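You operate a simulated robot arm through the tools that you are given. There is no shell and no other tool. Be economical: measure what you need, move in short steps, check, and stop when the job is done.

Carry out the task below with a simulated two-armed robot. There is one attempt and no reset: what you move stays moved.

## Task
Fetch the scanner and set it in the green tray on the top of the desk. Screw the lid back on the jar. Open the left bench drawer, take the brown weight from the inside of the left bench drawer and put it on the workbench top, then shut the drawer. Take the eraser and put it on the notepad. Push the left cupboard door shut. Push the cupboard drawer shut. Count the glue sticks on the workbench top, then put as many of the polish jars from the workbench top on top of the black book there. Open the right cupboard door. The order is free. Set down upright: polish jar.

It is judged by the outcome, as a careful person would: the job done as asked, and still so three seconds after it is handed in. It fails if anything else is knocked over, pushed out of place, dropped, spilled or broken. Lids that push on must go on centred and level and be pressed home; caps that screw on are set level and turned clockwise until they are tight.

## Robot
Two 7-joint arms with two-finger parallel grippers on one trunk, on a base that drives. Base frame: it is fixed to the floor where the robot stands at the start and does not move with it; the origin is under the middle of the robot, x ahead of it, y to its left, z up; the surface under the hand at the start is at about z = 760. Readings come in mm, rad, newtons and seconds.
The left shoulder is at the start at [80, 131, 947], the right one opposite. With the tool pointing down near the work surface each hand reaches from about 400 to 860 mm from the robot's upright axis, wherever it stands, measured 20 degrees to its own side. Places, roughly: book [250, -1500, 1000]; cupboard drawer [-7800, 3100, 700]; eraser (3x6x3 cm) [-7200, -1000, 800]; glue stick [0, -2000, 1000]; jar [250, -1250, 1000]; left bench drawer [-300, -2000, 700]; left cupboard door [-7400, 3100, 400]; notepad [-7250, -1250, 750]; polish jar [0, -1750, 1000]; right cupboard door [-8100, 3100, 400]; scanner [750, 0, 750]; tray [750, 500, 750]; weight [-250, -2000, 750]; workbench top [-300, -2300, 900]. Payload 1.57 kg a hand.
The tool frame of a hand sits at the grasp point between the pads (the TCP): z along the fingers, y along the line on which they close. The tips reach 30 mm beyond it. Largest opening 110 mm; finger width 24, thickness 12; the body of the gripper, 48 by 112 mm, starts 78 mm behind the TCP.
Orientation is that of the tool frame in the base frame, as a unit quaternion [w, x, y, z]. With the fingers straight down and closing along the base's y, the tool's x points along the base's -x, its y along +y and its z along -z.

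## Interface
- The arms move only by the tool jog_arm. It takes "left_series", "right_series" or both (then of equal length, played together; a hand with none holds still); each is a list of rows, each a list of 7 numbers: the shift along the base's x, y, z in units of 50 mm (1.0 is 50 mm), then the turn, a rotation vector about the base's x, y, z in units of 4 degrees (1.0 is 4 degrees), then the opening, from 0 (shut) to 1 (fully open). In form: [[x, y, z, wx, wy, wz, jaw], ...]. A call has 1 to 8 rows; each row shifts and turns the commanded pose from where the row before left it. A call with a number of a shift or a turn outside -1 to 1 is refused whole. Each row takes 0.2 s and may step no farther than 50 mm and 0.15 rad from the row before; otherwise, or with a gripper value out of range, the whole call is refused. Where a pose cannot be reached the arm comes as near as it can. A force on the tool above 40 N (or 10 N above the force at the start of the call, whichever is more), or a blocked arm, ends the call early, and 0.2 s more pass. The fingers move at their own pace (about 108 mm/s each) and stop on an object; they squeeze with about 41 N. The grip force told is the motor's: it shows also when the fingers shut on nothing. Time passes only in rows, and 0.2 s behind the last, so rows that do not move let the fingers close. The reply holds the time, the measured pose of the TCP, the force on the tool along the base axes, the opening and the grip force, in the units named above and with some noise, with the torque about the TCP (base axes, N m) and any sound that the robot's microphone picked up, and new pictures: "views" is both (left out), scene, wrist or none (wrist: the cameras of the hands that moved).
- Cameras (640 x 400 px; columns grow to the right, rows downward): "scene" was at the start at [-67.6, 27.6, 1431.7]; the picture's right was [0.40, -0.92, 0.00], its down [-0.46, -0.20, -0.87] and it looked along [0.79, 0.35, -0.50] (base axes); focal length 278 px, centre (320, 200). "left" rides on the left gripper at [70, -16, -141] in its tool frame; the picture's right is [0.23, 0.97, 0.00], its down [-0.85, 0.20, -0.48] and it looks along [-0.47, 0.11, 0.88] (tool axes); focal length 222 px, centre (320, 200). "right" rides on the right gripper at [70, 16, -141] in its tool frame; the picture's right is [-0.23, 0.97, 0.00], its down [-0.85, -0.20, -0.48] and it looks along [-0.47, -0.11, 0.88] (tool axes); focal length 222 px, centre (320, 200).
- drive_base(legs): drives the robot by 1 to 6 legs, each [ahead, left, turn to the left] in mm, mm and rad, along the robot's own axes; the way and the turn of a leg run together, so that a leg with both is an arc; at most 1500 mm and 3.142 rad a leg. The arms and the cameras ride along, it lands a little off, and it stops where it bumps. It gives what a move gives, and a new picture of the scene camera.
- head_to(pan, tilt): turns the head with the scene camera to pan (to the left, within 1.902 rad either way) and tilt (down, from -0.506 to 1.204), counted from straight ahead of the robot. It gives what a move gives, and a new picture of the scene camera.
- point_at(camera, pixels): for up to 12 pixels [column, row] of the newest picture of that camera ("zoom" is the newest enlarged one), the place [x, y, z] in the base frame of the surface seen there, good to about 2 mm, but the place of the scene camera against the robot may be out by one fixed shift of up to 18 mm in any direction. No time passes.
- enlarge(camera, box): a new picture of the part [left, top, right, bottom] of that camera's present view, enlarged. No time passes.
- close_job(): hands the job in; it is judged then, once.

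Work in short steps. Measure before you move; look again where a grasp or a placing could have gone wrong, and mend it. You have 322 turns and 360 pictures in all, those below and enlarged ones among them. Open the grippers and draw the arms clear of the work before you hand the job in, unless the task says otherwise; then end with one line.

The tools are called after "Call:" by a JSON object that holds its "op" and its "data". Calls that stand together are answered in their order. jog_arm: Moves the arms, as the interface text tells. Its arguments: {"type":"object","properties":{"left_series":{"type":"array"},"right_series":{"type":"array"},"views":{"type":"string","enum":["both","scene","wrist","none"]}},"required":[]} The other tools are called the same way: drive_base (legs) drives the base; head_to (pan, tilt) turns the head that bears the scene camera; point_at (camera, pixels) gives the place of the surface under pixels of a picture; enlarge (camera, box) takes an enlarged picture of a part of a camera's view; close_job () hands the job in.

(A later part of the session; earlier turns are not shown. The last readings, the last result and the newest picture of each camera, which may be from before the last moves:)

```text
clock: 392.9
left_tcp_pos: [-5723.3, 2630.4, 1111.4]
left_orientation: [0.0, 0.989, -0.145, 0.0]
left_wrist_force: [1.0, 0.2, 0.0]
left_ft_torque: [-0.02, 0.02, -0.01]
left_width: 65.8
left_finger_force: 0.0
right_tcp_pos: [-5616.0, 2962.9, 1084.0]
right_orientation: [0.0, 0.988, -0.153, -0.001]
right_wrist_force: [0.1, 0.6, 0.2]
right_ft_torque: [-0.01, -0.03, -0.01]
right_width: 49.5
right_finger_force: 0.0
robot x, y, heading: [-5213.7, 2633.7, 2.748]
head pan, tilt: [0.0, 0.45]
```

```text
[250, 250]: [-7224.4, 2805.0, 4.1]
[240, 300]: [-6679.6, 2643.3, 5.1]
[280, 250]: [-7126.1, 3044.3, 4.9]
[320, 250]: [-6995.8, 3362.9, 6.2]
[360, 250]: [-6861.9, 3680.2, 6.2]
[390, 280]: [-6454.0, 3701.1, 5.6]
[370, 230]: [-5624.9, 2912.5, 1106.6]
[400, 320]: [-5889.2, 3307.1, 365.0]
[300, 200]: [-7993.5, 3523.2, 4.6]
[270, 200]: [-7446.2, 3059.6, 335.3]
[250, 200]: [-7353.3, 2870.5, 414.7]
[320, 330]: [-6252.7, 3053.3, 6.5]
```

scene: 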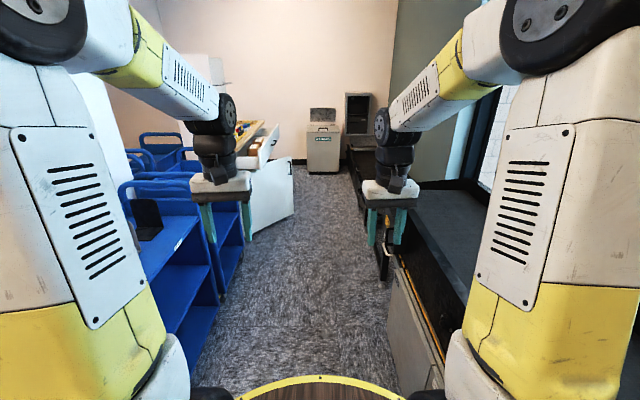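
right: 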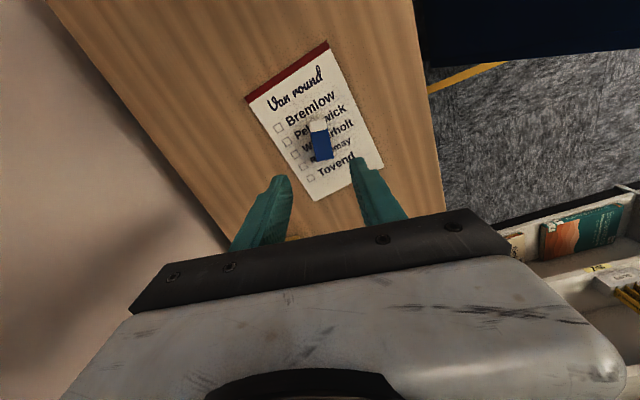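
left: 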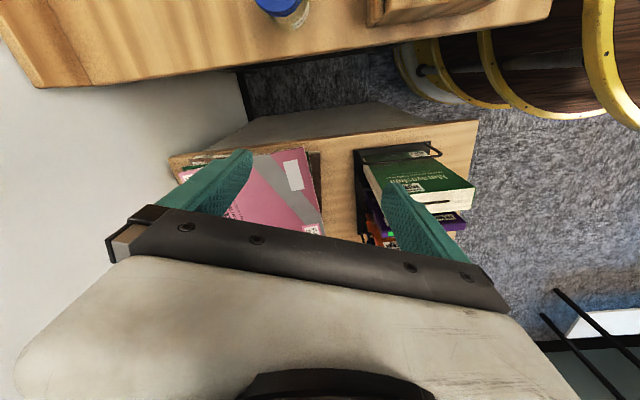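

The aisle is ~850 mm wide. I drive ahead 2200 mm keeping slightly left.

Call:
{"op": "drive_base", "data": {"legs": [[1150, 40, 0.005], [1000, 0, 0]]}}

Call:
{"op": "head_to", "data": {"pan": 0.9, "tilt": 0.7}}

```text
clock: 403.7
left_tcp_pos: [-7751.0, 3393.7, 1110.9]
left_orientation: [0.0, 0.991, -0.131, 0.001]
left_wrist_force: [0.2, -0.1, 0.0]
left_ft_torque: [0.01, -0.01, 0.05]
left_width: 66.1
left_finger_force: 0.0
right_tcp_pos: [-7653.3, 3726.7, 1083.7]
right_orientation: [0.0, 0.99, -0.139, -0.001]
right_wrist_force: [-0.2, -0.6, -0.3]
right_ft_torque: [0.02, -0.02, -0.02]
right_width: 49.3
right_finger_force: 0.1
robot x, y, heading: [-7241.1, 3412.8, 2.777]
head pan, tilt: [0.0, 0.45]
```

scene: 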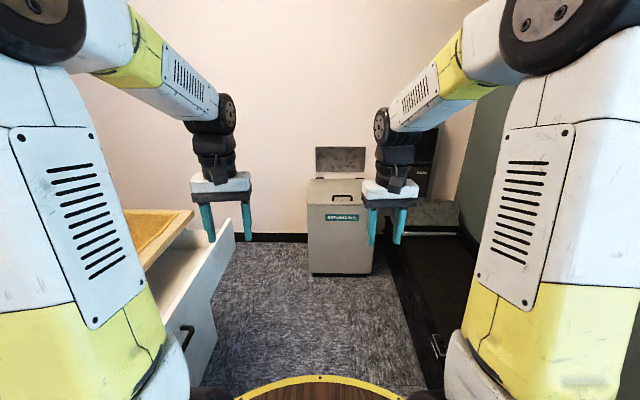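

```text
clock: 404.9
left_tcp_pos: [-7750.2, 3393.8, 1111.3]
left_orientation: [0.0, 0.991, -0.13, 0.001]
left_wrist_force: [-0.1, 0.0, -1.2]
left_ft_torque: [-0.01, -0.01, -0.01]
left_width: 65.8
left_finger_force: 0.1
right_tcp_pos: [-7653.0, 3728.0, 1084.5]
right_orientation: [0.0, 0.99, -0.139, -0.001]
right_wrist_force: [-0.1, 0.5, -0.2]
right_ft_torque: [0.01, -0.02, 0.01]
right_width: 49.6
right_finger_force: 0.2
robot x, y, heading: [-7241.3, 3411.9, 2.779]
head pan, tilt: [0.901, 0.7]
```

scene: 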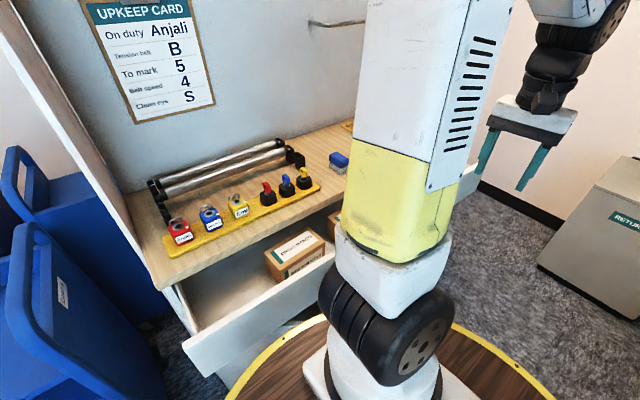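

I'm alongside the cupboard; the open drawer is close to the robot. I measure key points.

Call:
{"op": "point_at", "data": {"camera": "scene", "pixels": [[190, 350], [180, 285], [260, 325], [330, 265], [300, 180], [160, 200], [210, 385], [310, 355], [300, 250], [340, 130], [170, 275], [250, 375]]}}

Call:
{"op": "head_to", "data": {"pan": 0.35, "tilt": 1.0}}

Call:
{"op": "head_to", "data": {"pan": 1.6, "tilt": 0.9}}

```text
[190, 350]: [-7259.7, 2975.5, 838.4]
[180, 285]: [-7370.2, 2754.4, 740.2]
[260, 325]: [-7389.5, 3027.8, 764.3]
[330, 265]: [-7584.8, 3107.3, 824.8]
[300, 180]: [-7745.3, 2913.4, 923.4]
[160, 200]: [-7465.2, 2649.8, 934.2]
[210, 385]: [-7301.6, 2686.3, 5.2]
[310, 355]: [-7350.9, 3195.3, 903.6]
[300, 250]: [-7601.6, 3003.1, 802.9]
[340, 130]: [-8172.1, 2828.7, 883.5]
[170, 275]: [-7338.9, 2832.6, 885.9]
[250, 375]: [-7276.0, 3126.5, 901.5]
```

```text
clock: 405.8
left_tcp_pos: [-7751.0, 3393.4, 1112.1]
left_orientation: [0.0, 0.992, -0.13, 0.001]
left_wrist_force: [0.7, 0.2, -0.4]
left_ft_torque: [0.02, -0.01, 0.0]
left_width: 66.2
left_finger_force: 0.0
right_tcp_pos: [-7652.2, 3727.7, 1083.4]
right_orientation: [0.0, 0.99, -0.14, -0.001]
right_wrist_force: [0.4, -0.1, -0.2]
right_ft_torque: [0.03, 0.05, 0.01]
right_width: 49.7
right_finger_force: 0.1
robot x, y, heading: [-7236.5, 3410.7, 2.777]
head pan, tilt: [0.351, 1.0]
```

scene: 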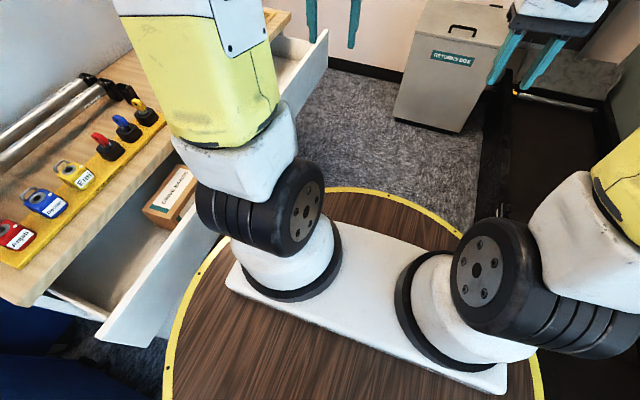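

```text
clock: 407.3
left_tcp_pos: [-7750.0, 3393.8, 1111.8]
left_orientation: [0.001, 0.991, -0.131, 0.001]
left_wrist_force: [-1.1, -0.2, -0.7]
left_ft_torque: [-0.01, 0.0, 0.04]
left_width: 66.0
left_finger_force: 0.1
right_tcp_pos: [-7652.5, 3727.6, 1084.6]
right_orientation: [0.0, 0.99, -0.139, -0.001]
right_wrist_force: [-0.2, 0.9, 0.1]
right_ft_torque: [0.02, 0.0, -0.03]
right_width: 49.6
right_finger_force: 0.0
robot x, y, heading: [-7240.1, 3412.3, 2.776]
head pan, tilt: [1.6, 0.901]
```

scene: 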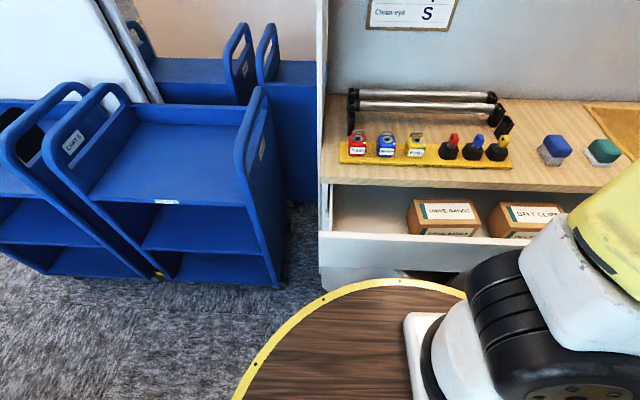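

I look for the open left door below the drawer.

Call:
{"op": "head_to", "data": {"pan": 0.45, "tilt": 0.65}}

Call:
{"op": "enlarge", "data": {"camera": "scene", "box": [0, 180, 320, 400]}}

```text
clock: 408.6
left_tcp_pos: [-7749.5, 3393.7, 1111.3]
left_orientation: [-0.001, 0.991, -0.13, 0.001]
left_wrist_force: [0.0, 0.4, -0.9]
left_ft_torque: [0.04, -0.02, 0.02]
left_width: 66.1
left_finger_force: 0.0
right_tcp_pos: [-7651.8, 3726.8, 1083.8]
right_orientation: [0.0, 0.99, -0.139, -0.001]
right_wrist_force: [0.3, -1.2, -0.1]
right_ft_torque: [0.03, 0.02, -0.01]
right_width: 49.3
right_finger_force: 0.0
robot x, y, heading: [-7240.2, 3409.3, 2.781]
head pan, tilt: [0.45, 0.649]
```

scene: 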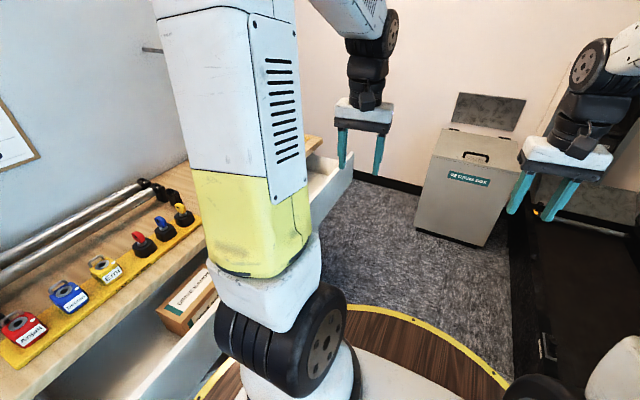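

```text
1.82 times, centred on (160, 290) of scene
```

zoom: 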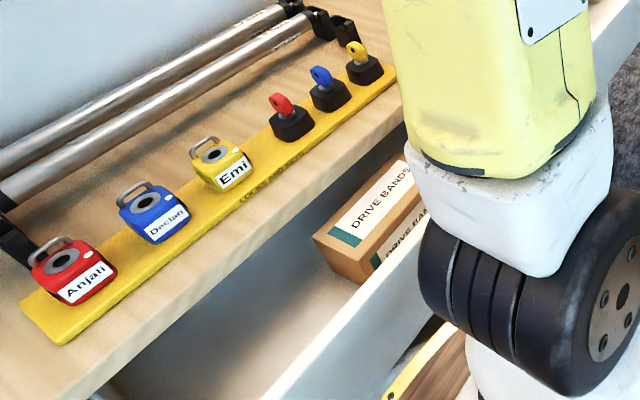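

Call:
{"op": "head_to", "data": {"pan": 0.0, "tilt": 0.6}}

Call:
{"op": "enlarge", "data": {"camera": "scene", "box": [100, 150, 300, 380]}}

Call:
{"op": "point_at", "data": {"camera": "scene", "pixels": [[205, 330], [195, 290], [180, 310], [215, 250], [230, 210], [205, 260], [235, 180], [190, 350], [225, 300]]}}

```text
clock: 409.5
left_tcp_pos: [-7750.2, 3393.5, 1112.0]
left_orientation: [0.0, 0.991, -0.131, 0.0]
left_wrist_force: [0.6, -0.9, 0.5]
left_ft_torque: [0.02, 0.0, 0.01]
left_width: 66.1
left_finger_force: 0.1
right_tcp_pos: [-7651.5, 3726.9, 1084.0]
right_orientation: [0.0, 0.99, -0.139, -0.001]
right_wrist_force: [0.1, -0.2, 1.2]
right_ft_torque: [0.01, -0.01, 0.01]
right_width: 49.3
right_finger_force: 0.1
robot x, y, heading: [-7239.1, 3411.2, 2.776]
head pan, tilt: [0.0, 0.6]
```

scene: 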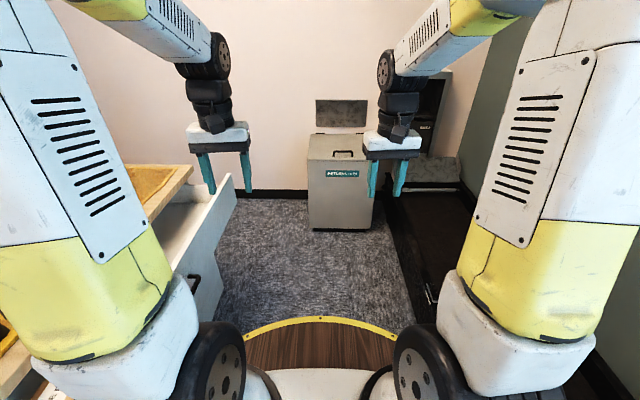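

```text
1.74 times, centred on (200, 265) of scene
```

zoom: 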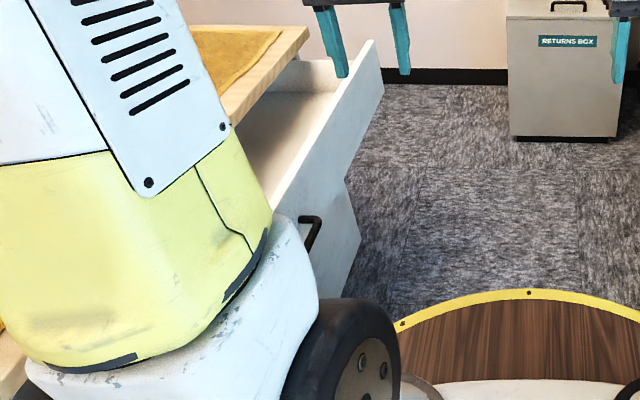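

```text
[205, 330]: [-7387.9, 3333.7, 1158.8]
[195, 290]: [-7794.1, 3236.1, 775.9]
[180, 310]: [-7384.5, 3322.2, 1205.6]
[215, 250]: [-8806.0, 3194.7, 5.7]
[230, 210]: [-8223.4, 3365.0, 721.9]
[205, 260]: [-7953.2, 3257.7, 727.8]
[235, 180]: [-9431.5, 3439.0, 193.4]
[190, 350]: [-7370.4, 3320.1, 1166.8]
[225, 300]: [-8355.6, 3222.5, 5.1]
```

The panel spans F≈7845–8880 with its front at R≈18; the left door hangs open below. I close the drawer first: left hand (closed) goes down in front of the drawer at F≈8320, z≈800.

Call:
{"op": "jog_arm", "data": {"left_series": [[0.6, -0.8, 0, 0, 0, 0, 0], [0.6, -0.8, 0, 0, 0, 0, 0], [0.64, -0.6, -0.3, 0, 0, 0, 0], [0, -0.4, -0.8, 0, 0, 0, 0], [0, 0, -0.9, 0, 0, 0, 0], [0, 0, -0.9, 0, 0, 0, 0], [0, 0, 0, 0, 0, 0, 0]], "views": "both"}}

```text
clock: 411.1
left_tcp_pos: [-7658.2, 3261.8, 965.6]
left_orientation: [0.0, 0.991, -0.131, 0.001]
left_wrist_force: [-0.1, -0.8, 0.3]
left_ft_torque: [-0.01, -0.01, 0.05]
left_width: 0.0
left_finger_force: 21.3
right_tcp_pos: [-7652.2, 3728.1, 1083.4]
right_orientation: [0.0, 0.99, -0.14, 0.0]
right_wrist_force: [0.0, -0.6, 0.7]
right_ft_torque: [-0.04, -0.01, 0.04]
right_width: 49.7
right_finger_force: 0.1
robot x, y, heading: [-7238.9, 3408.4, 2.781]
head pan, tilt: [0.0, 0.6]
```

scene: 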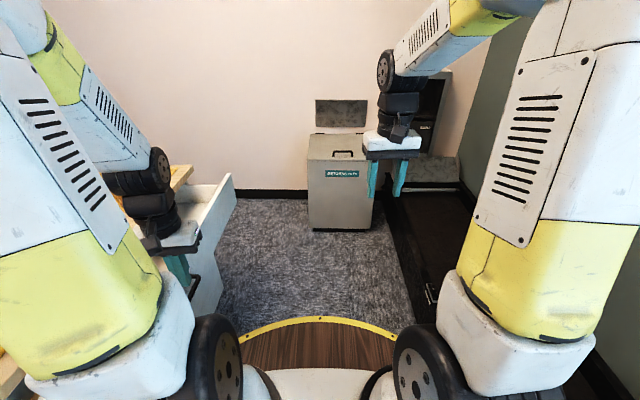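
left: 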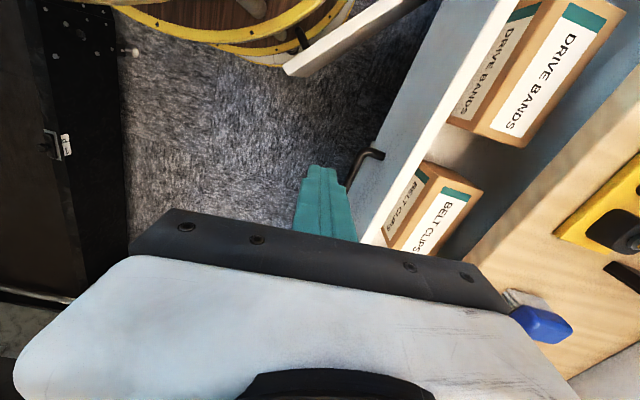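

Excellent view: drawer front, its handle (360,160), and the open door edge (300,65). I measure them.

Call:
{"op": "point_at", "data": {"camera": "left", "pixels": [[430, 120], [480, 30], [390, 210], [375, 152], [355, 175], [290, 68], [350, 40], [420, 5], [330, 60], [400, 150], [460, 60], [520, 350]]}}

```text
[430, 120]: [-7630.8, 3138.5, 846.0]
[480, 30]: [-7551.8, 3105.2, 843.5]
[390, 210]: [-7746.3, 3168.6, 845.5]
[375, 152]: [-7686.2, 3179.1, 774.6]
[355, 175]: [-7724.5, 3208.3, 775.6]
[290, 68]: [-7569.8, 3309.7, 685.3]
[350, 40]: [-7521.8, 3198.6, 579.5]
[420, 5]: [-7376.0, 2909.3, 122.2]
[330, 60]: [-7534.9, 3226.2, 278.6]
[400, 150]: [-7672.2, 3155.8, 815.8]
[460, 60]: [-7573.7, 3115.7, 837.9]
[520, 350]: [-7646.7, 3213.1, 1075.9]
```

To keep the hand's body off the worktop edge, I tilt the left hand 45° so that its fingertips point toward the drawer.

Call:
{"op": "jog_arm", "data": {"left_series": [[0, 0, 0, -0.926, 0.377, 0, 0], [0, 0, 0, -0.926, 0.377, 0, 0], [0, 0, 0, -0.926, 0.377, 0, 0], [0, 0, 0, -0.926, 0.377, 0, 0], [0, 0, 0, -0.926, 0.377, 0, 0], [0, 0, 0, -0.926, 0.377, 0, 0], [0, 0, 0, -0.926, 0.377, 0, 0], [0, 0, 0, -0.926, 0.377, 0, 0]], "views": "none"}}

Call:
{"op": "jog_arm", "data": {"left_series": [[0.3, -0.1, -0.3, -0.926, 0.377, 0, 0], [0.3, -0.1, -0.3, -0.926, 0.377, 0, 0], [0.3, -0.1, -0.3, -0.926, 0.377, 0, 0], [0, 0, -0.6, 0, 0, 0, 0], [0, 0, -0.6, 0, 0, 0, 0], [0, 0, -0.6, 0, 0, 0, 0], [0, 0, 0, 0, 0, 0, 0]], "views": "both"}}

```text
clock: 412.9
left_tcp_pos: [-7679.3, 3268.3, 973.3]
left_orientation: [0.266, 0.953, -0.125, -0.068]
left_wrist_force: [0.4, -0.2, 0.2]
left_ft_torque: [0.01, 0.02, -0.05]
left_width: 0.0
left_finger_force: 21.7
left hand out of reach, approached as far as the arm can: row 4, 5, 6, 7, 8
right_tcp_pos: [-7651.3, 3726.5, 1084.3]
right_orientation: [0.0, 0.99, -0.139, -0.001]
right_wrist_force: [-0.8, -0.9, -0.1]
right_ft_torque: [0.04, 0.03, 0.02]
right_width: 49.4
right_finger_force: 0.0
robot x, y, heading: [-7242.5, 3408.0, 2.775]
head pan, tilt: [0.0, 0.6]
```

```text
clock: 414.5
left_tcp_pos: [-7685.4, 3277.9, 846.3]
left_orientation: [0.364, 0.919, -0.119, -0.095]
left_wrist_force: [0.0, -0.1, -0.4]
left_ft_torque: [0.02, 0.02, 0.0]
left_width: 0.0
left_finger_force: 21.3
left hand out of reach, approached as far as the arm can: row 1, 2, 3
right_tcp_pos: [-7651.6, 3727.5, 1083.5]
right_orientation: [0.0, 0.99, -0.139, -0.001]
right_wrist_force: [-0.5, -0.7, 0.6]
right_ft_torque: [-0.01, 0.0, -0.01]
right_width: 49.7
right_finger_force: 0.1
robot x, y, heading: [-7243.7, 3408.4, 2.776]
head pan, tilt: [0.0, 0.6]
```

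scene: 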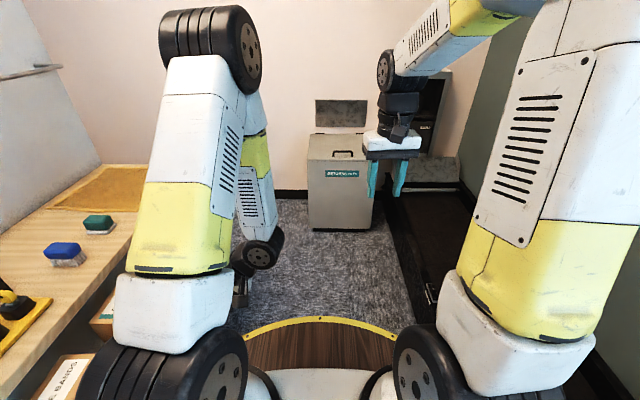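
left: 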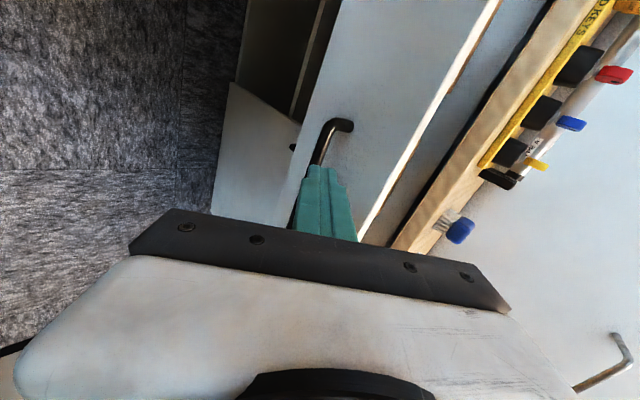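

Tilted 43° at F≈8350; fingertip above the handle, z≈824. I push toward the cupboard (−R) in steps.

Call:
{"op": "jog_arm", "data": {"left_series": [[-0.3, -0.74, -0.1, 0, 0, 0, 0], [-0.3, -0.74, -0.1, 0, 0, 0, 0], [-0.2, -0.5, 0, 0, 0, 0, 0], [-0.2, -0.5, 0, 0, 0, 0, 0], [-0.2, -0.5, 0, 0, 0, 0, 0], [-0.2, -0.5, 0, 0, 0, 0, 0], [0, 0, 0, 0, 0, 0, 0]], "views": "both"}}

```text
clock: 416.1
left_tcp_pos: [-7754.5, 3102.4, 836.5]
left_orientation: [0.362, 0.919, -0.122, -0.095]
left_wrist_force: [-0.3, -0.3, 0.2]
left_ft_torque: [0.01, 0.0, 0.02]
left_width: 0.2
left_finger_force: 21.4
right_tcp_pos: [-7652.3, 3726.6, 1084.0]
right_orientation: [0.0, 0.99, -0.14, -0.001]
right_wrist_force: [-0.7, 0.5, -0.8]
right_ft_torque: [0.02, -0.01, 0.01]
right_width: 49.1
right_finger_force: 0.1
robot x, y, heading: [-7239.0, 3412.4, 2.776]
head pan, tilt: [0.0, 0.6]
```

scene: 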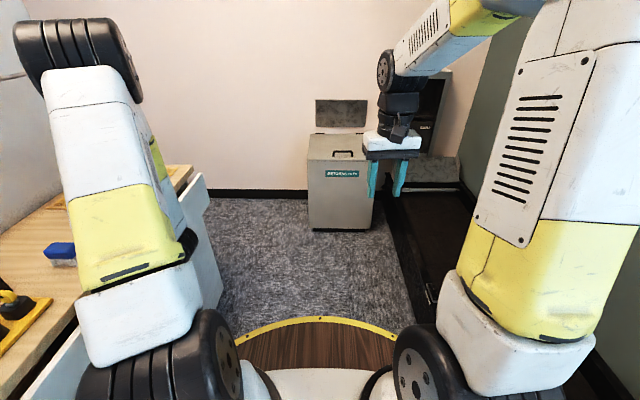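
left: 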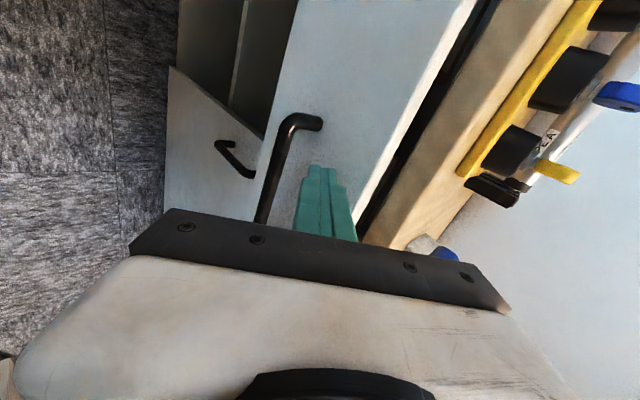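

The drawer moves in (gap shrinking). I continue ~70 mm with small steps until contact force shows.

Call:
{"op": "jog_arm", "data": {"left_series": [[-0.15, -0.37, 0, 0, 0, 0, 0], [-0.15, -0.37, 0, 0, 0, 0, 0], [-0.15, -0.37, 0, 0, 0, 0, 0], [-0.08, -0.18, 0, 0, 0, 0, 0], [-0.08, -0.18, 0, 0, 0, 0, 0], [0, 0, 0, 0, 0, 0, 0]], "views": "wrist"}}

```text
clock: 417.4
left_tcp_pos: [-7784.4, 3037.0, 834.3]
left_orientation: [0.358, 0.92, -0.125, -0.093]
left_wrist_force: [4.8, 7.7, -0.3]
left_ft_torque: [-0.08, 0.07, -0.13]
left_width: 0.1
left_finger_force: 21.7
right_tcp_pos: [-7652.9, 3729.7, 1084.6]
right_orientation: [0.001, 0.99, -0.14, -0.001]
right_wrist_force: [-0.1, 1.0, 0.2]
right_ft_torque: [0.02, 0.02, -0.02]
right_width: 49.4
right_finger_force: 0.0
robot x, y, heading: [-7238.9, 3409.2, 2.776]
head pan, tilt: [0.0, 0.6]
stopped in row 6 (left hand): the force on the tool passed its limit at 53 N (the readings are from after the stop); the commanded pose is now the measured one
```

left: 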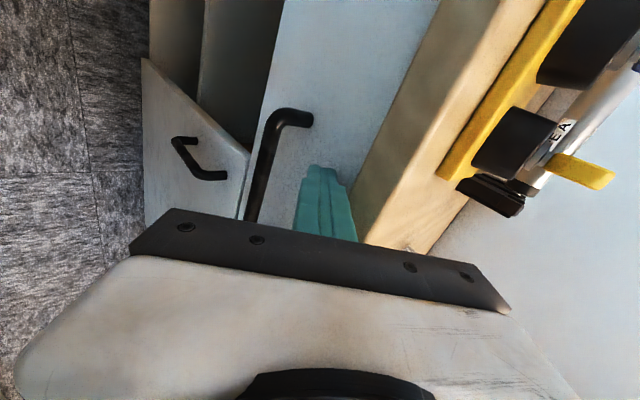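

The drawer is shut. Now the door with the black handle at (200,160): I measure its plane.

Call:
{"op": "point_at", "data": {"camera": "left", "pixels": [[160, 100], [150, 180], [160, 210], [235, 160], [190, 120], [185, 150], [215, 175], [230, 205], [175, 30], [230, 60], [300, 30], [145, 60]]}}

```text
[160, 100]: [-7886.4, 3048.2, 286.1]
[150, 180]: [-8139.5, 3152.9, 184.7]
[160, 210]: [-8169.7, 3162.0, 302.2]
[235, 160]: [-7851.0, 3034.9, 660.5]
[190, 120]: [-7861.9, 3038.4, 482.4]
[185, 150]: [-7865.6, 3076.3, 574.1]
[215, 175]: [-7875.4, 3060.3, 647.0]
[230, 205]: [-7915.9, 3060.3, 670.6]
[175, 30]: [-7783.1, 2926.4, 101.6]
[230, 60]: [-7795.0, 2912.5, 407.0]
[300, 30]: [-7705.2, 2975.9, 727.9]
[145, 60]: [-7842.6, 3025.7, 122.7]
```

This panel is the closed right door (handle at F≈8443, R≈−117, z≈575–650). The left door's free edge is at F≈8258, R≈211, z≤685. I withdraw the left hand, raise it, and drive back 240 mm to get room.

Call:
{"op": "jog_arm", "data": {"left_series": [[0.37, 0.9, 0.1, 0, 0, 0, 0], [0.37, 0.9, 0.1, 0, 0, 0, 0], [0.37, 0.9, 0.1, 0, 0, 0, 0], [0.3, 0.75, 0.5, 0, 0, 0, 0], [0.2, 0.5, 0.8, 0, 0, 0, 0], [0, 0, 0.9, 0, 0, 0, 0]], "views": "none"}}

Call:
{"op": "drive_base", "data": {"legs": [[-240, 0, -0.02]]}}

Call:
{"op": "jog_arm", "data": {"left_series": [[0, 0, 0, 0, 0, 0, 0]], "views": "wrist"}}

```text
clock: 418.8
left_tcp_pos: [-7706.7, 3237.5, 959.7]
left_orientation: [0.359, 0.92, -0.124, -0.094]
left_wrist_force: [0.5, 0.4, -0.6]
left_ft_torque: [-0.01, 0.01, 0.01]
left_width: 0.0
left_finger_force: 21.6
left hand out of reach, approached as far as the arm can: row 5
right_tcp_pos: [-7652.0, 3729.7, 1083.4]
right_orientation: [-0.001, 0.99, -0.139, 0.0]
right_wrist_force: [0.4, 1.0, -0.4]
right_ft_torque: [-0.02, 0.01, 0.03]
right_width: 49.6
right_finger_force: 0.1
robot x, y, heading: [-7243.1, 3412.4, 2.77]
head pan, tilt: [0.0, 0.6]
```

```text
clock: 420.5
left_tcp_pos: [-7485.7, 3161.4, 959.5]
left_orientation: [0.358, 0.919, -0.137, -0.098]
left_wrist_force: [0.5, 0.4, 0.2]
left_ft_torque: [0.02, 0.01, -0.01]
left_width: 0.1
left_finger_force: 21.1
right_tcp_pos: [-7419.3, 3650.7, 1083.8]
right_orientation: [0.0, 0.988, -0.153, -0.001]
right_wrist_force: [0.1, 0.0, 0.6]
right_ft_torque: [-0.02, 0.01, 0.0]
right_width: 49.4
right_finger_force: 0.0
robot x, y, heading: [-7013.5, 3321.7, 2.752]
head pan, tilt: [0.0, 0.6]
```

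scene: 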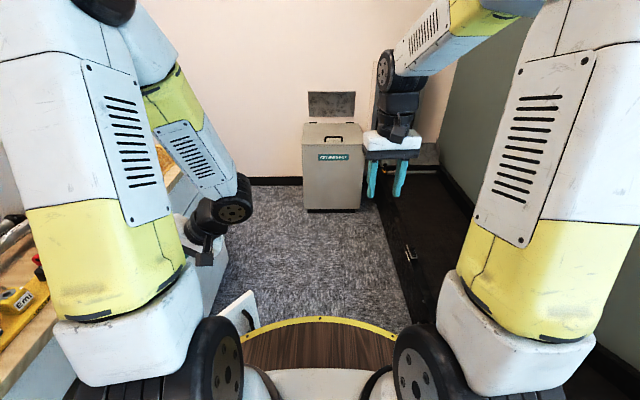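

```text
clock: 420.9
left_tcp_pos: [-7486.2, 3161.8, 959.5]
left_orientation: [0.357, 0.919, -0.137, -0.098]
left_wrist_force: [-0.8, -0.7, -0.1]
left_ft_torque: [0.01, 0.01, 0.02]
left_width: 0.1
left_finger_force: 21.2
right_tcp_pos: [-7420.0, 3649.7, 1084.7]
right_orientation: [0.0, 0.988, -0.154, -0.001]
right_wrist_force: [1.1, -0.3, 0.0]
right_ft_torque: [0.01, 0.01, -0.01]
right_width: 49.4
right_finger_force: 0.2
robot x, y, heading: [-7015.2, 3325.6, 2.753]
head pan, tilt: [0.0, 0.6]
```

left: 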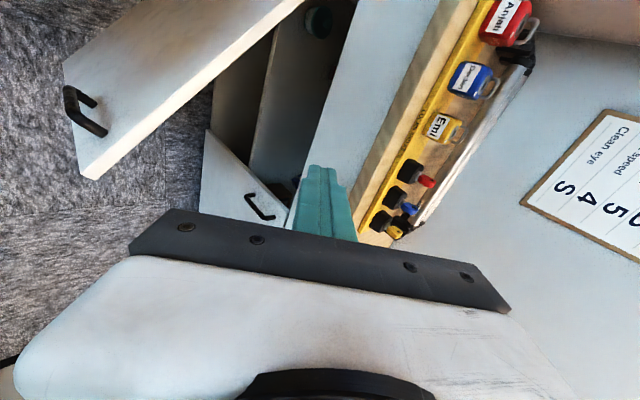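

Now the left door is fully visible with its handle at (80,110). I measure it.

Call:
{"op": "point_at", "data": {"camera": "left", "pixels": [[92, 176], [65, 70], [150, 125], [290, 5], [75, 95], [95, 130], [130, 70], [200, 30], [180, 100], [245, 195], [268, 215]]}}

```text
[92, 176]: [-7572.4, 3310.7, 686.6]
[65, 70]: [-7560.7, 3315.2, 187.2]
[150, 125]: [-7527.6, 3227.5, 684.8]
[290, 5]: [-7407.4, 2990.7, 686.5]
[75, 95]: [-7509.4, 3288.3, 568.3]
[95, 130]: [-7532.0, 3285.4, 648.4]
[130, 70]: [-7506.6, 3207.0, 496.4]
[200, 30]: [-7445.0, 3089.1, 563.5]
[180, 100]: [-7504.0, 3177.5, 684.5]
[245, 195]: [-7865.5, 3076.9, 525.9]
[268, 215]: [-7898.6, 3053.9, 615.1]
```

I move the left hand to the outer side of the door and lower it to z≈640.

Call:
{"op": "jog_arm", "data": {"left_series": [[0.37, 0.81, 0, 0, 0, 0, 0], [0.37, 0.81, 0, 0, 0, 0, 0], [0, 0, -0.9, 0, 0, 0, 0], [0, 0, -0.9, 0, 0, 0, 0], [0, 0, -0.9, 0, 0, 0, 0], [0, 0, -0.9, 0, 0, 0, 0], [0, 0, 0, 0, 0, 0, 0]], "views": "wrist"}}

```text
clock: 422.5
left_tcp_pos: [-7449.6, 3240.0, 779.0]
left_orientation: [0.358, 0.919, -0.135, -0.099]
left_wrist_force: [0.1, 0.7, -0.4]
left_ft_torque: [0.03, 0.03, -0.01]
left_width: 0.2
left_finger_force: 21.0
right_tcp_pos: [-7417.6, 3649.2, 1083.7]
right_orientation: [-0.001, 0.988, -0.153, 0.0]
right_wrist_force: [-0.8, 0.4, 0.4]
right_ft_torque: [0.02, 0.0, 0.01]
right_width: 49.6
right_finger_force: 0.1
robot x, y, heading: [-7011.5, 3323.5, 2.754]
head pan, tilt: [0.0, 0.6]
```

left: 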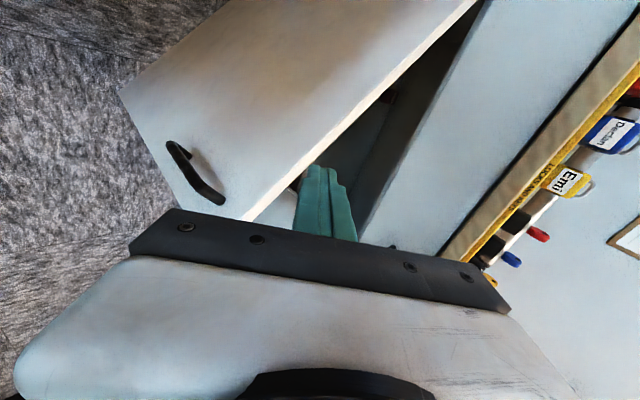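

By the coordinates the tip is ~60 mm outside the door plane. I lower to ~635.

Call:
{"op": "jog_arm", "data": {"left_series": [[0, 0, -0.9, 0, 0, 0, 0], [0, 0, -0.9, 0, 0, 0, 0], [0, 0, -0.9, 0, 0, 0, 0], [0, 0, 0, 0, 0, 0, 0]], "views": "both"}}

```text
clock: 423.5
left_tcp_pos: [-7447.4, 3241.7, 644.8]
left_orientation: [0.356, 0.919, -0.136, -0.099]
left_wrist_force: [-0.3, 0.3, -0.3]
left_ft_torque: [0.01, -0.02, 0.01]
left_width: 0.2
left_finger_force: 21.3
right_tcp_pos: [-7420.1, 3650.3, 1083.8]
right_orientation: [0.0, 0.988, -0.153, -0.001]
right_wrist_force: [0.3, -1.6, -0.8]
right_ft_torque: [-0.01, -0.02, -0.02]
right_width: 49.6
right_finger_force: 0.0
robot x, y, heading: [-7013.5, 3322.2, 2.755]
head pan, tilt: [0.0, 0.6]
```

scene: 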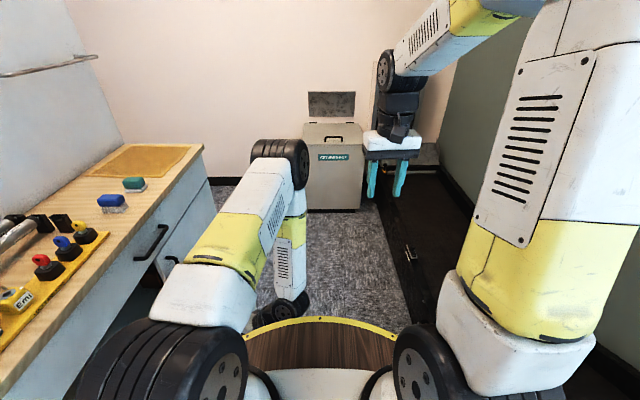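
left: 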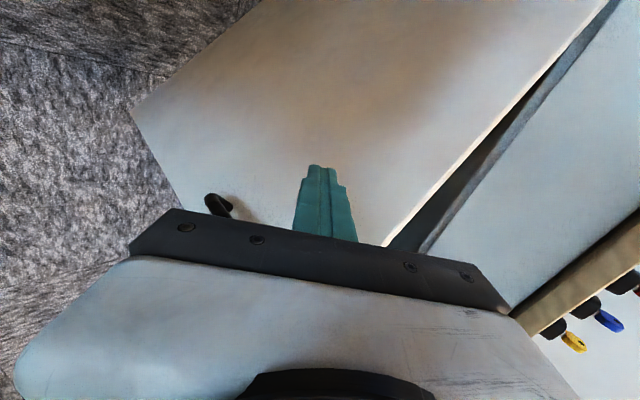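

The fingertip faces the door's outer side. I push along the door's arc.

Call:
{"op": "jog_arm", "data": {"left_series": [[-0.6, -0.23, 0, 0, 0, 0, 0], [-0.6, -0.23, 0, 0, 0, 0, 0], [-0.62, -0.38, 0, 0, 0, 0, 0], [-0.62, -0.38, 0, 0, 0, 0, 0], [-0.55, -0.48, 0, 0, 0, 0, 0], [-0.55, -0.48, 0, 0, 0, 0, 0], [0, 0, 0, 0, 0, 0, 0]], "views": "wrist"}}

```text
clock: 425.1
left_tcp_pos: [-7626.1, 3131.8, 645.4]
left_orientation: [0.358, 0.918, -0.137, -0.099]
left_wrist_force: [-0.2, -0.4, 1.1]
left_ft_torque: [0.01, 0.03, -0.04]
left_width: 0.1
left_finger_force: 21.2
right_tcp_pos: [-7417.6, 3649.0, 1083.6]
right_orientation: [0.0, 0.988, -0.153, -0.001]
right_wrist_force: [-0.1, -0.1, 0.4]
right_ft_torque: [0.03, 0.03, 0.02]
right_width: 49.6
right_finger_force: 0.0
robot x, y, heading: [-7016.7, 3323.5, 2.745]
head pan, tilt: [0.0, 0.6]
```

left: 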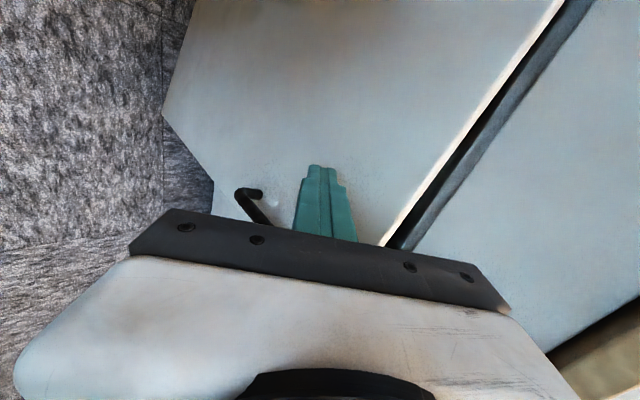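

The door swings in. I continue the arc to closing.

Call:
{"op": "jog_arm", "data": {"left_series": [[-0.46, -0.57, 0, 0, 0, 0, 0], [-0.46, -0.57, 0, 0, 0, 0, 0], [-0.35, -0.65, 0, 0, 0, 0, 0], [-0.2, -0.4, 0, 0, 0, 0, 0], [-0.15, -0.3, 0, 0, 0, 0, 0], [-0.1, -0.25, 0, 0, 0, 0, 0], [-0.1, -0.2, 0, 0, 0, 0, 0], [0, 0, 0, 0, 0, 0, 0]], "views": "wrist"}}

```text
clock: 426.5
left_tcp_pos: [-7709.7, 3005.7, 642.5]
left_orientation: [0.354, 0.92, -0.138, -0.098]
left_wrist_force: [2.3, 4.5, 0.9]
left_ft_torque: [0.01, 0.01, -0.06]
left_width: 0.0
left_finger_force: 20.7
right_tcp_pos: [-7418.5, 3649.4, 1084.0]
right_orientation: [0.001, 0.988, -0.153, -0.001]
right_wrist_force: [0.2, 0.1, -0.1]
right_ft_torque: [-0.02, 0.03, -0.01]
right_width: 49.4
right_finger_force: 0.2
robot x, y, heading: [-7014.1, 3323.7, 2.748]
head pan, tilt: [0.0, 0.6]
stopped in row 6 (left hand): the force on the tool passed its limit at 59 N (the readings are from after the stop); the commanded pose is now the measured one
```

left: 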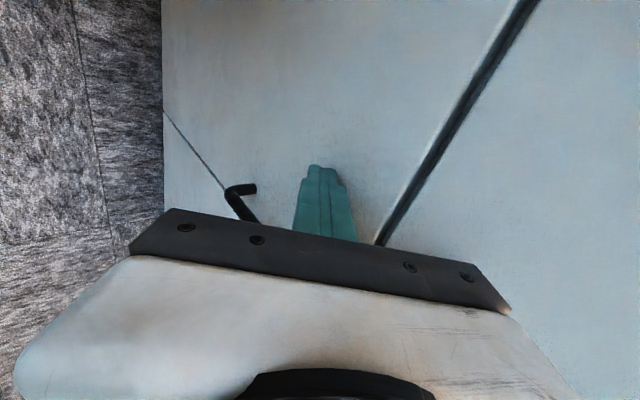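

The left door is shut. I withdraw and raise the left hand, undo its tilt, and drive to stand in front of the right half, facing the cupboard.

Call:
{"op": "jog_arm", "data": {"left_series": [[0.37, 0.9, 0, 0, 0, 0, 0], [0.37, 0.9, 0, 0, 0, 0, 0], [0.3, 0.75, 0.5, 0, 0, 0, 0], [0, 0, 0.9, 0, 0, 0, 0], [0, 0, 0.9, 0, 0, 0, 0], [0, 0, 0.9, 0, 0, 0, 0], [0, 0, 0.9, 0, 0, 0, 0], [0, 0, 0.9, 0, 0, 0, 0]], "views": "none"}}

Call:
{"op": "jog_arm", "data": {"left_series": [[0, 0, 0.9, 0.926, -0.377, 0, 0], [0, 0, 0.9, 0.926, -0.377, 0, 0], [0, 0, 0.5, 0.926, -0.377, 0, 0], [0, 0, 0, 0.926, -0.377, 0, 0.3], [0, 0, 0, 0.926, -0.377, 0, 0.3], [0, 0, 0, 0.926, -0.377, 0, 0.3], [0, 0, 0, 0.926, -0.377, 0, 0.3], [0, 0, 0, 0.926, -0.377, 0, 0.3]], "views": "none"}}

Call:
{"op": "jog_arm", "data": {"left_series": [[0, 0, 0, 0.926, -0.377, 0, 0.3], [0, 0, 0, 0.926, -0.377, 0, 0.3], [0, 0, 0, 0.4, -0.16, 0, 0.3], [0, 0, 0, 0, 0, 0, 0.3]], "views": "scene"}}

```text
clock: 428.3
left_tcp_pos: [-7657.2, 3136.1, 893.4]
left_orientation: [0.354, 0.92, -0.139, -0.097]
left_wrist_force: [-0.7, -0.4, 0.1]
left_ft_torque: [0.01, -0.02, 0.01]
left_width: 0.0
left_finger_force: 21.0
right_tcp_pos: [-7418.8, 3650.1, 1083.6]
right_orientation: [0.0, 0.988, -0.152, 0.0]
right_wrist_force: [-1.0, -0.4, -0.1]
right_ft_torque: [-0.02, -0.04, -0.02]
right_width: 49.0
right_finger_force: 0.1
robot x, y, heading: [-7015.3, 3321.2, 2.742]
head pan, tilt: [0.0, 0.6]
```

```text
clock: 430.1
left_tcp_pos: [-7659.3, 3134.2, 1008.4]
left_orientation: [0.092, 0.985, -0.144, -0.033]
left_wrist_force: [-0.1, 0.4, -0.7]
left_ft_torque: [-0.02, 0.01, 0.01]
left_width: 32.8
left_finger_force: 0.1
right_tcp_pos: [-7418.8, 3651.1, 1084.4]
right_orientation: [-0.001, 0.988, -0.153, -0.001]
right_wrist_force: [-0.2, -0.2, 0.0]
right_ft_torque: [0.01, 0.0, 0.02]
right_width: 49.7
right_finger_force: 0.0
robot x, y, heading: [-7016.8, 3320.4, 2.748]
head pan, tilt: [0.0, 0.6]
```

```text
clock: 431.1
left_tcp_pos: [-7658.2, 3134.1, 1008.6]
left_orientation: [0.01, 0.989, -0.144, -0.013]
left_wrist_force: [0.3, -1.0, -0.2]
left_ft_torque: [0.02, 0.02, -0.01]
left_width: 33.0
left_finger_force: 0.1
right_tcp_pos: [-7419.0, 3650.0, 1084.1]
right_orientation: [-0.001, 0.988, -0.153, 0.0]
right_wrist_force: [0.3, -0.2, -0.5]
right_ft_torque: [0.03, -0.01, 0.04]
right_width: 49.5
right_finger_force: 0.1
robot x, y, heading: [-7017.2, 3321.9, 2.751]
head pan, tilt: [0.0, 0.6]
```

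scene: 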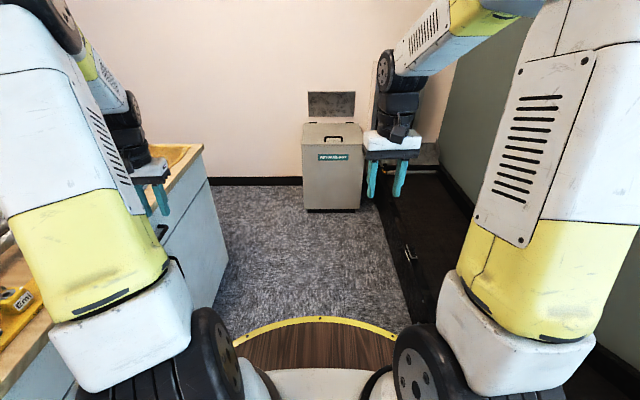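

I raise the left hand, then drive ahead 500 mm, 40 right, and turn left to face the cupboard.

Call:
{"op": "jog_arm", "data": {"left_series": [[0.1, 0.5, 0.8, 0, 0, 0, 0.3], [0.1, 0.6, 0.7, 0, 0, 0, 0.3], [0.1, 0.6, 0.7, 0, 0, 0, 0.3], [0.3, 0.5, 0.3, 0, 0, 0, 0.3]], "views": "none"}}

Call:
{"op": "drive_base", "data": {"legs": [[500, -40, 0], [0, 0, 1.571]]}}

```text
clock: 432.1
left_tcp_pos: [-7631.0, 3244.2, 1133.5]
left_orientation: [0.009, 0.989, -0.145, -0.013]
left_wrist_force: [0.0, -0.1, -0.6]
left_ft_torque: [0.03, -0.02, 0.04]
left_width: 33.3
left_finger_force: 0.0
right_tcp_pos: [-7418.3, 3649.2, 1084.1]
right_orientation: [0.0, 0.988, -0.153, -0.001]
right_wrist_force: [-0.4, 0.0, 0.2]
right_ft_torque: [0.02, 0.0, 0.01]
right_width: 49.4
right_finger_force: 0.1
robot x, y, heading: [-7015.5, 3318.1, 2.749]
head pan, tilt: [0.0, 0.6]
```

```text
clock: 439.0
left_tcp_pos: [-7356.5, 2939.6, 1132.5]
left_orientation: [0.016, 0.787, 0.617, -0.002]
left_wrist_force: [-0.4, 0.6, 0.1]
left_ft_torque: [-0.01, -0.01, 0.01]
left_width: 33.0
left_finger_force: 0.3
right_tcp_pos: [-7773.0, 3130.6, 1083.4]
right_orientation: [0.0, 0.792, 0.61, -0.001]
right_wrist_force: [0.0, -0.8, 0.3]
right_ft_torque: [0.01, -0.02, 0.01]
right_width: 49.7
right_finger_force: 0.0
robot x, y, heading: [-7464.1, 3548.9, -1.915]
head pan, tilt: [0.0, 0.6]
```

scene: 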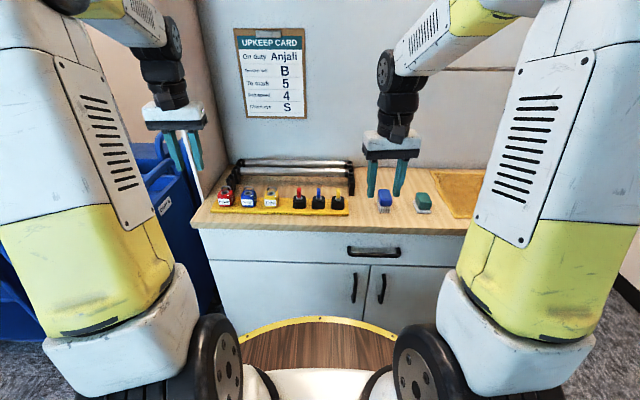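

Facing the cupboard: drawer and both doors shut; right door's handle at (382,288). I measure handle and door extents.

Call:
{"op": "point_at", "data": {"camera": "scene", "pixels": [[383, 277], [381, 290], [379, 301], [355, 288], [368, 300], [400, 300], [440, 290], [374, 252], [420, 270], [450, 330]]}}

Call:
{"op": "enlarge", "data": {"camera": "scene", "box": [320, 230, 480, 340]}}

```text
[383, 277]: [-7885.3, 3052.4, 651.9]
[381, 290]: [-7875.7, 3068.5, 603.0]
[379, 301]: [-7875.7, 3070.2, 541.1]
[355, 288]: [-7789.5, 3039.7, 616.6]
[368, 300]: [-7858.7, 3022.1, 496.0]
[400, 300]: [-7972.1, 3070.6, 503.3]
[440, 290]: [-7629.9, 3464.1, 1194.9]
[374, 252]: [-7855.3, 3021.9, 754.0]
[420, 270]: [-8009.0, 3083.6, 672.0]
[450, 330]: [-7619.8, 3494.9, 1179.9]
```

```text
3.64 times, centred on (400, 285) of scene
```

zoom: 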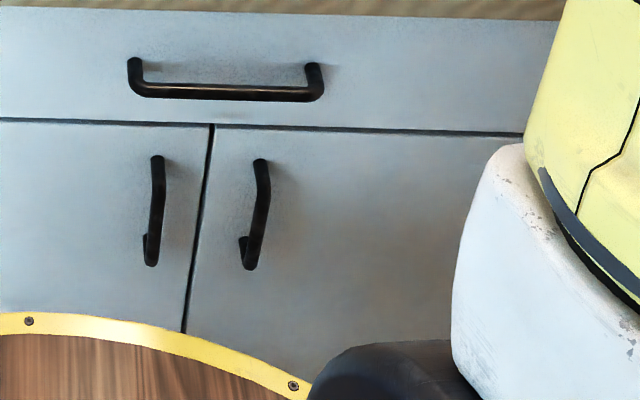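

I fix the heading by −0.042, then pitch the right hand forward (−90° about the left axis) while moving it slightly ahead and right.

Call:
{"op": "drive_base", "data": {"legs": [[-20, 0, -0.042]]}}

Call:
{"op": "jog_arm", "data": {"right_series": [[-0.25, -0.15, 0, -0.926, 0.377, 0, 0.5], [-0.25, -0.15, 0, -0.926, 0.377, 0, 0.5], [-0.25, -0.15, 0, -0.926, 0.377, 0, 0.5], [-0.25, -0.15, 0, -0.926, 0.377, 0, 0.5], [-0.2, -0.15, 0, -0.926, 0.377, 0, 0.5], [-0.2, -0.15, 0, -0.926, 0.377, 0, 0.5], [0, 0, 0, -0.926, 0.377, 0, 0.5], [0, 0, 0, -0.926, 0.377, 0, 0.5]], "views": "none"}}

Call:
{"op": "jog_arm", "data": {"right_series": [[0, 0, 0, -0.926, 0.377, 0, 0.5], [0, 0, 0, -0.926, 0.377, 0, 0.5], [0, 0, 0, -0.926, 0.377, 0, 0.5], [0, 0, 0, -0.926, 0.377, 0, 0.5], [0, 0, 0, -0.926, 0.377, 0, 0.5], [0, 0, 0, -0.926, 0.377, 0, 0.5], [0, 0, 0, -0.926, 0.377, 0, 0.5], [0, 0, 0, -0.926, 0.377, 0, 0.5]], "views": "scene"}}

```text
clock: 439.8
left_tcp_pos: [-7375.8, 2954.9, 1133.0]
left_orientation: [0.015, 0.8, 0.6, -0.003]
left_wrist_force: [-0.3, -0.5, 0.5]
left_ft_torque: [0.02, 0.03, 0.03]
left_width: 33.0
left_finger_force: 0.1
right_tcp_pos: [-7782.9, 3162.8, 1083.8]
right_orientation: [0.0, 0.805, 0.593, 0.0]
right_wrist_force: [-0.3, 0.5, 0.7]
right_ft_torque: [0.03, 0.02, 0.0]
right_width: 49.3
right_finger_force: 0.1
robot x, y, heading: [-7456.2, 3570.0, -1.955]
head pan, tilt: [0.0, 0.6]
```

scene: 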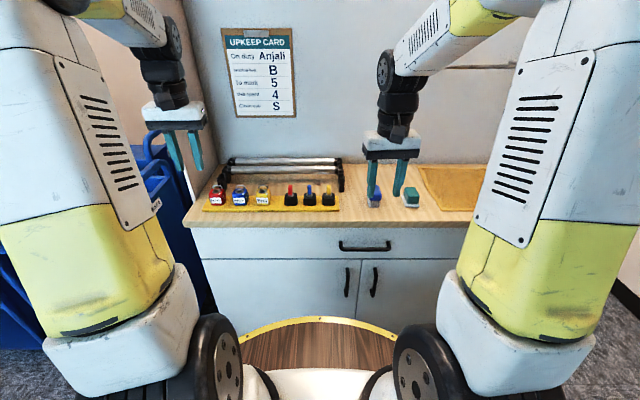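

```text
clock: 441.6
left_tcp_pos: [-7375.4, 2954.0, 1131.5]
left_orientation: [0.016, 0.799, 0.601, -0.003]
left_wrist_force: [0.5, 0.2, 0.0]
left_ft_torque: [0.01, 0.01, 0.01]
left_width: 33.0
left_finger_force: 0.1
right_tcp_pos: [-7852.6, 3118.0, 1084.4]
right_orientation: [0.145, 0.773, 0.57, -0.235]
right_wrist_force: [-0.7, -0.4, -0.1]
right_ft_torque: [-0.02, 0.02, 0.02]
right_width: 54.9
right_finger_force: 0.0
robot x, y, heading: [-7456.2, 3564.0, -1.959]
head pan, tilt: [0.0, 0.6]
```

```text
clock: 443.4
left_tcp_pos: [-7375.6, 2954.8, 1132.8]
left_orientation: [0.016, 0.8, 0.6, -0.002]
left_wrist_force: [-0.2, 0.3, 0.7]
left_ft_torque: [0.02, 0.01, 0.02]
left_width: 33.0
left_finger_force: 0.0
right_tcp_pos: [-7840.7, 3112.6, 1071.7]
right_orientation: [0.268, 0.705, 0.532, -0.384]
right_wrist_force: [0.8, 0.9, 0.4]
right_ft_torque: [-0.03, 0.02, -0.02]
right_width: 54.9
right_finger_force: 0.2
right hand out of reach, approached as far as the arm can: row 3, 4, 5, 6
robot x, y, heading: [-7455.1, 3572.1, -1.958]
head pan, tilt: [0.0, 0.6]
```

scene: 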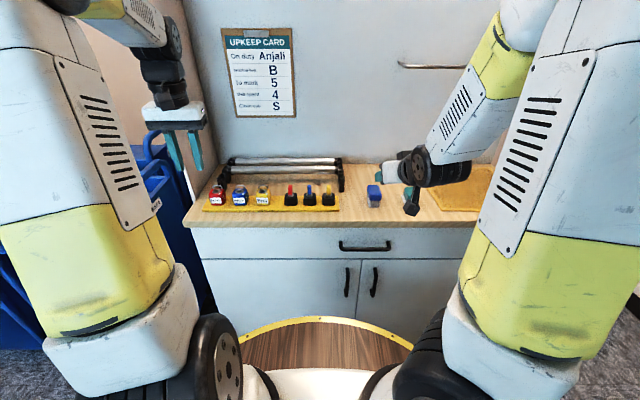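

The hand points forward and 34° down – good enough. I back the robot 60 mm for clearance, then lower the right hand in front of the doors.

Call:
{"op": "drive_base", "data": {"legs": [[-60, 0, 0]]}}

Call:
{"op": "jog_arm", "data": {"right_series": [[0.3, 0.74, 0, 0, 0, 0, 0.5], [0, 0, -0.9, 0, 0, 0, 0.5], [0, 0, -0.9, 0, 0, 0, 0.5], [0, 0, -0.9, 0, 0, 0, 0.5], [0, 0, -0.9, 0, 0, 0, 0.5], [0, 0, -0.9, 0, 0, 0, 0.5], [0, 0, 0, 0, 0, 0, 0.5]], "views": "both"}}

```text
clock: 444.4
left_tcp_pos: [-7352.3, 3008.5, 1132.6]
left_orientation: [0.016, 0.8, 0.6, -0.002]
left_wrist_force: [-0.7, -0.9, -0.3]
left_ft_torque: [0.02, 0.01, 0.02]
left_width: 32.9
left_finger_force: 0.1
right_tcp_pos: [-7819.0, 3168.8, 1070.8]
right_orientation: [0.268, 0.706, 0.531, -0.384]
right_wrist_force: [1.0, -0.8, 0.1]
right_ft_torque: [-0.01, 0.0, 0.02]
right_width: 54.6
right_finger_force: 0.1
robot x, y, heading: [-7438.0, 3624.1, -1.957]
head pan, tilt: [0.0, 0.6]
```

scene: 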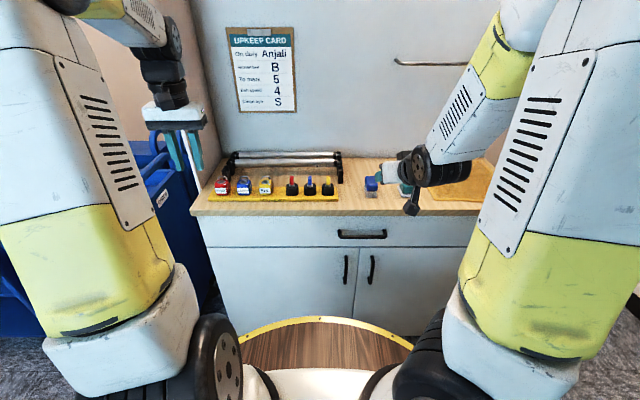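

```text
clock: 446.0
left_tcp_pos: [-7352.8, 3009.1, 1131.2]
left_orientation: [0.016, 0.8, 0.6, -0.002]
left_wrist_force: [0.0, 0.4, 0.6]
left_ft_torque: [-0.02, 0.01, 0.0]
left_width: 32.9
left_finger_force: 0.1
right_tcp_pos: [-7823.6, 3171.9, 854.3]
right_orientation: [0.268, 0.706, 0.532, -0.384]
right_wrist_force: [0.3, -0.2, 0.0]
right_ft_torque: [0.01, -0.04, 0.0]
right_width: 55.0
right_finger_force: 0.1
right hand out of reach, approached as far as the arm can: row 1, 2, 3
robot x, y, heading: [-7430.5, 3624.3, -1.961]
head pan, tilt: [0.0, 0.6]
```

scene: 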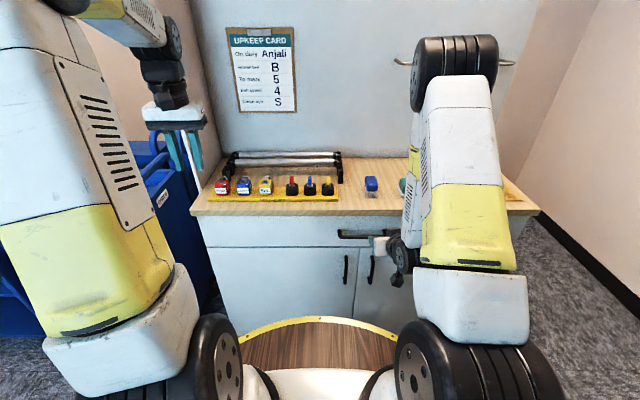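
right: 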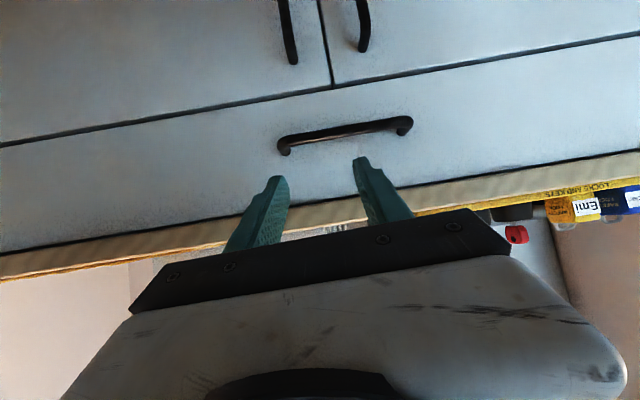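

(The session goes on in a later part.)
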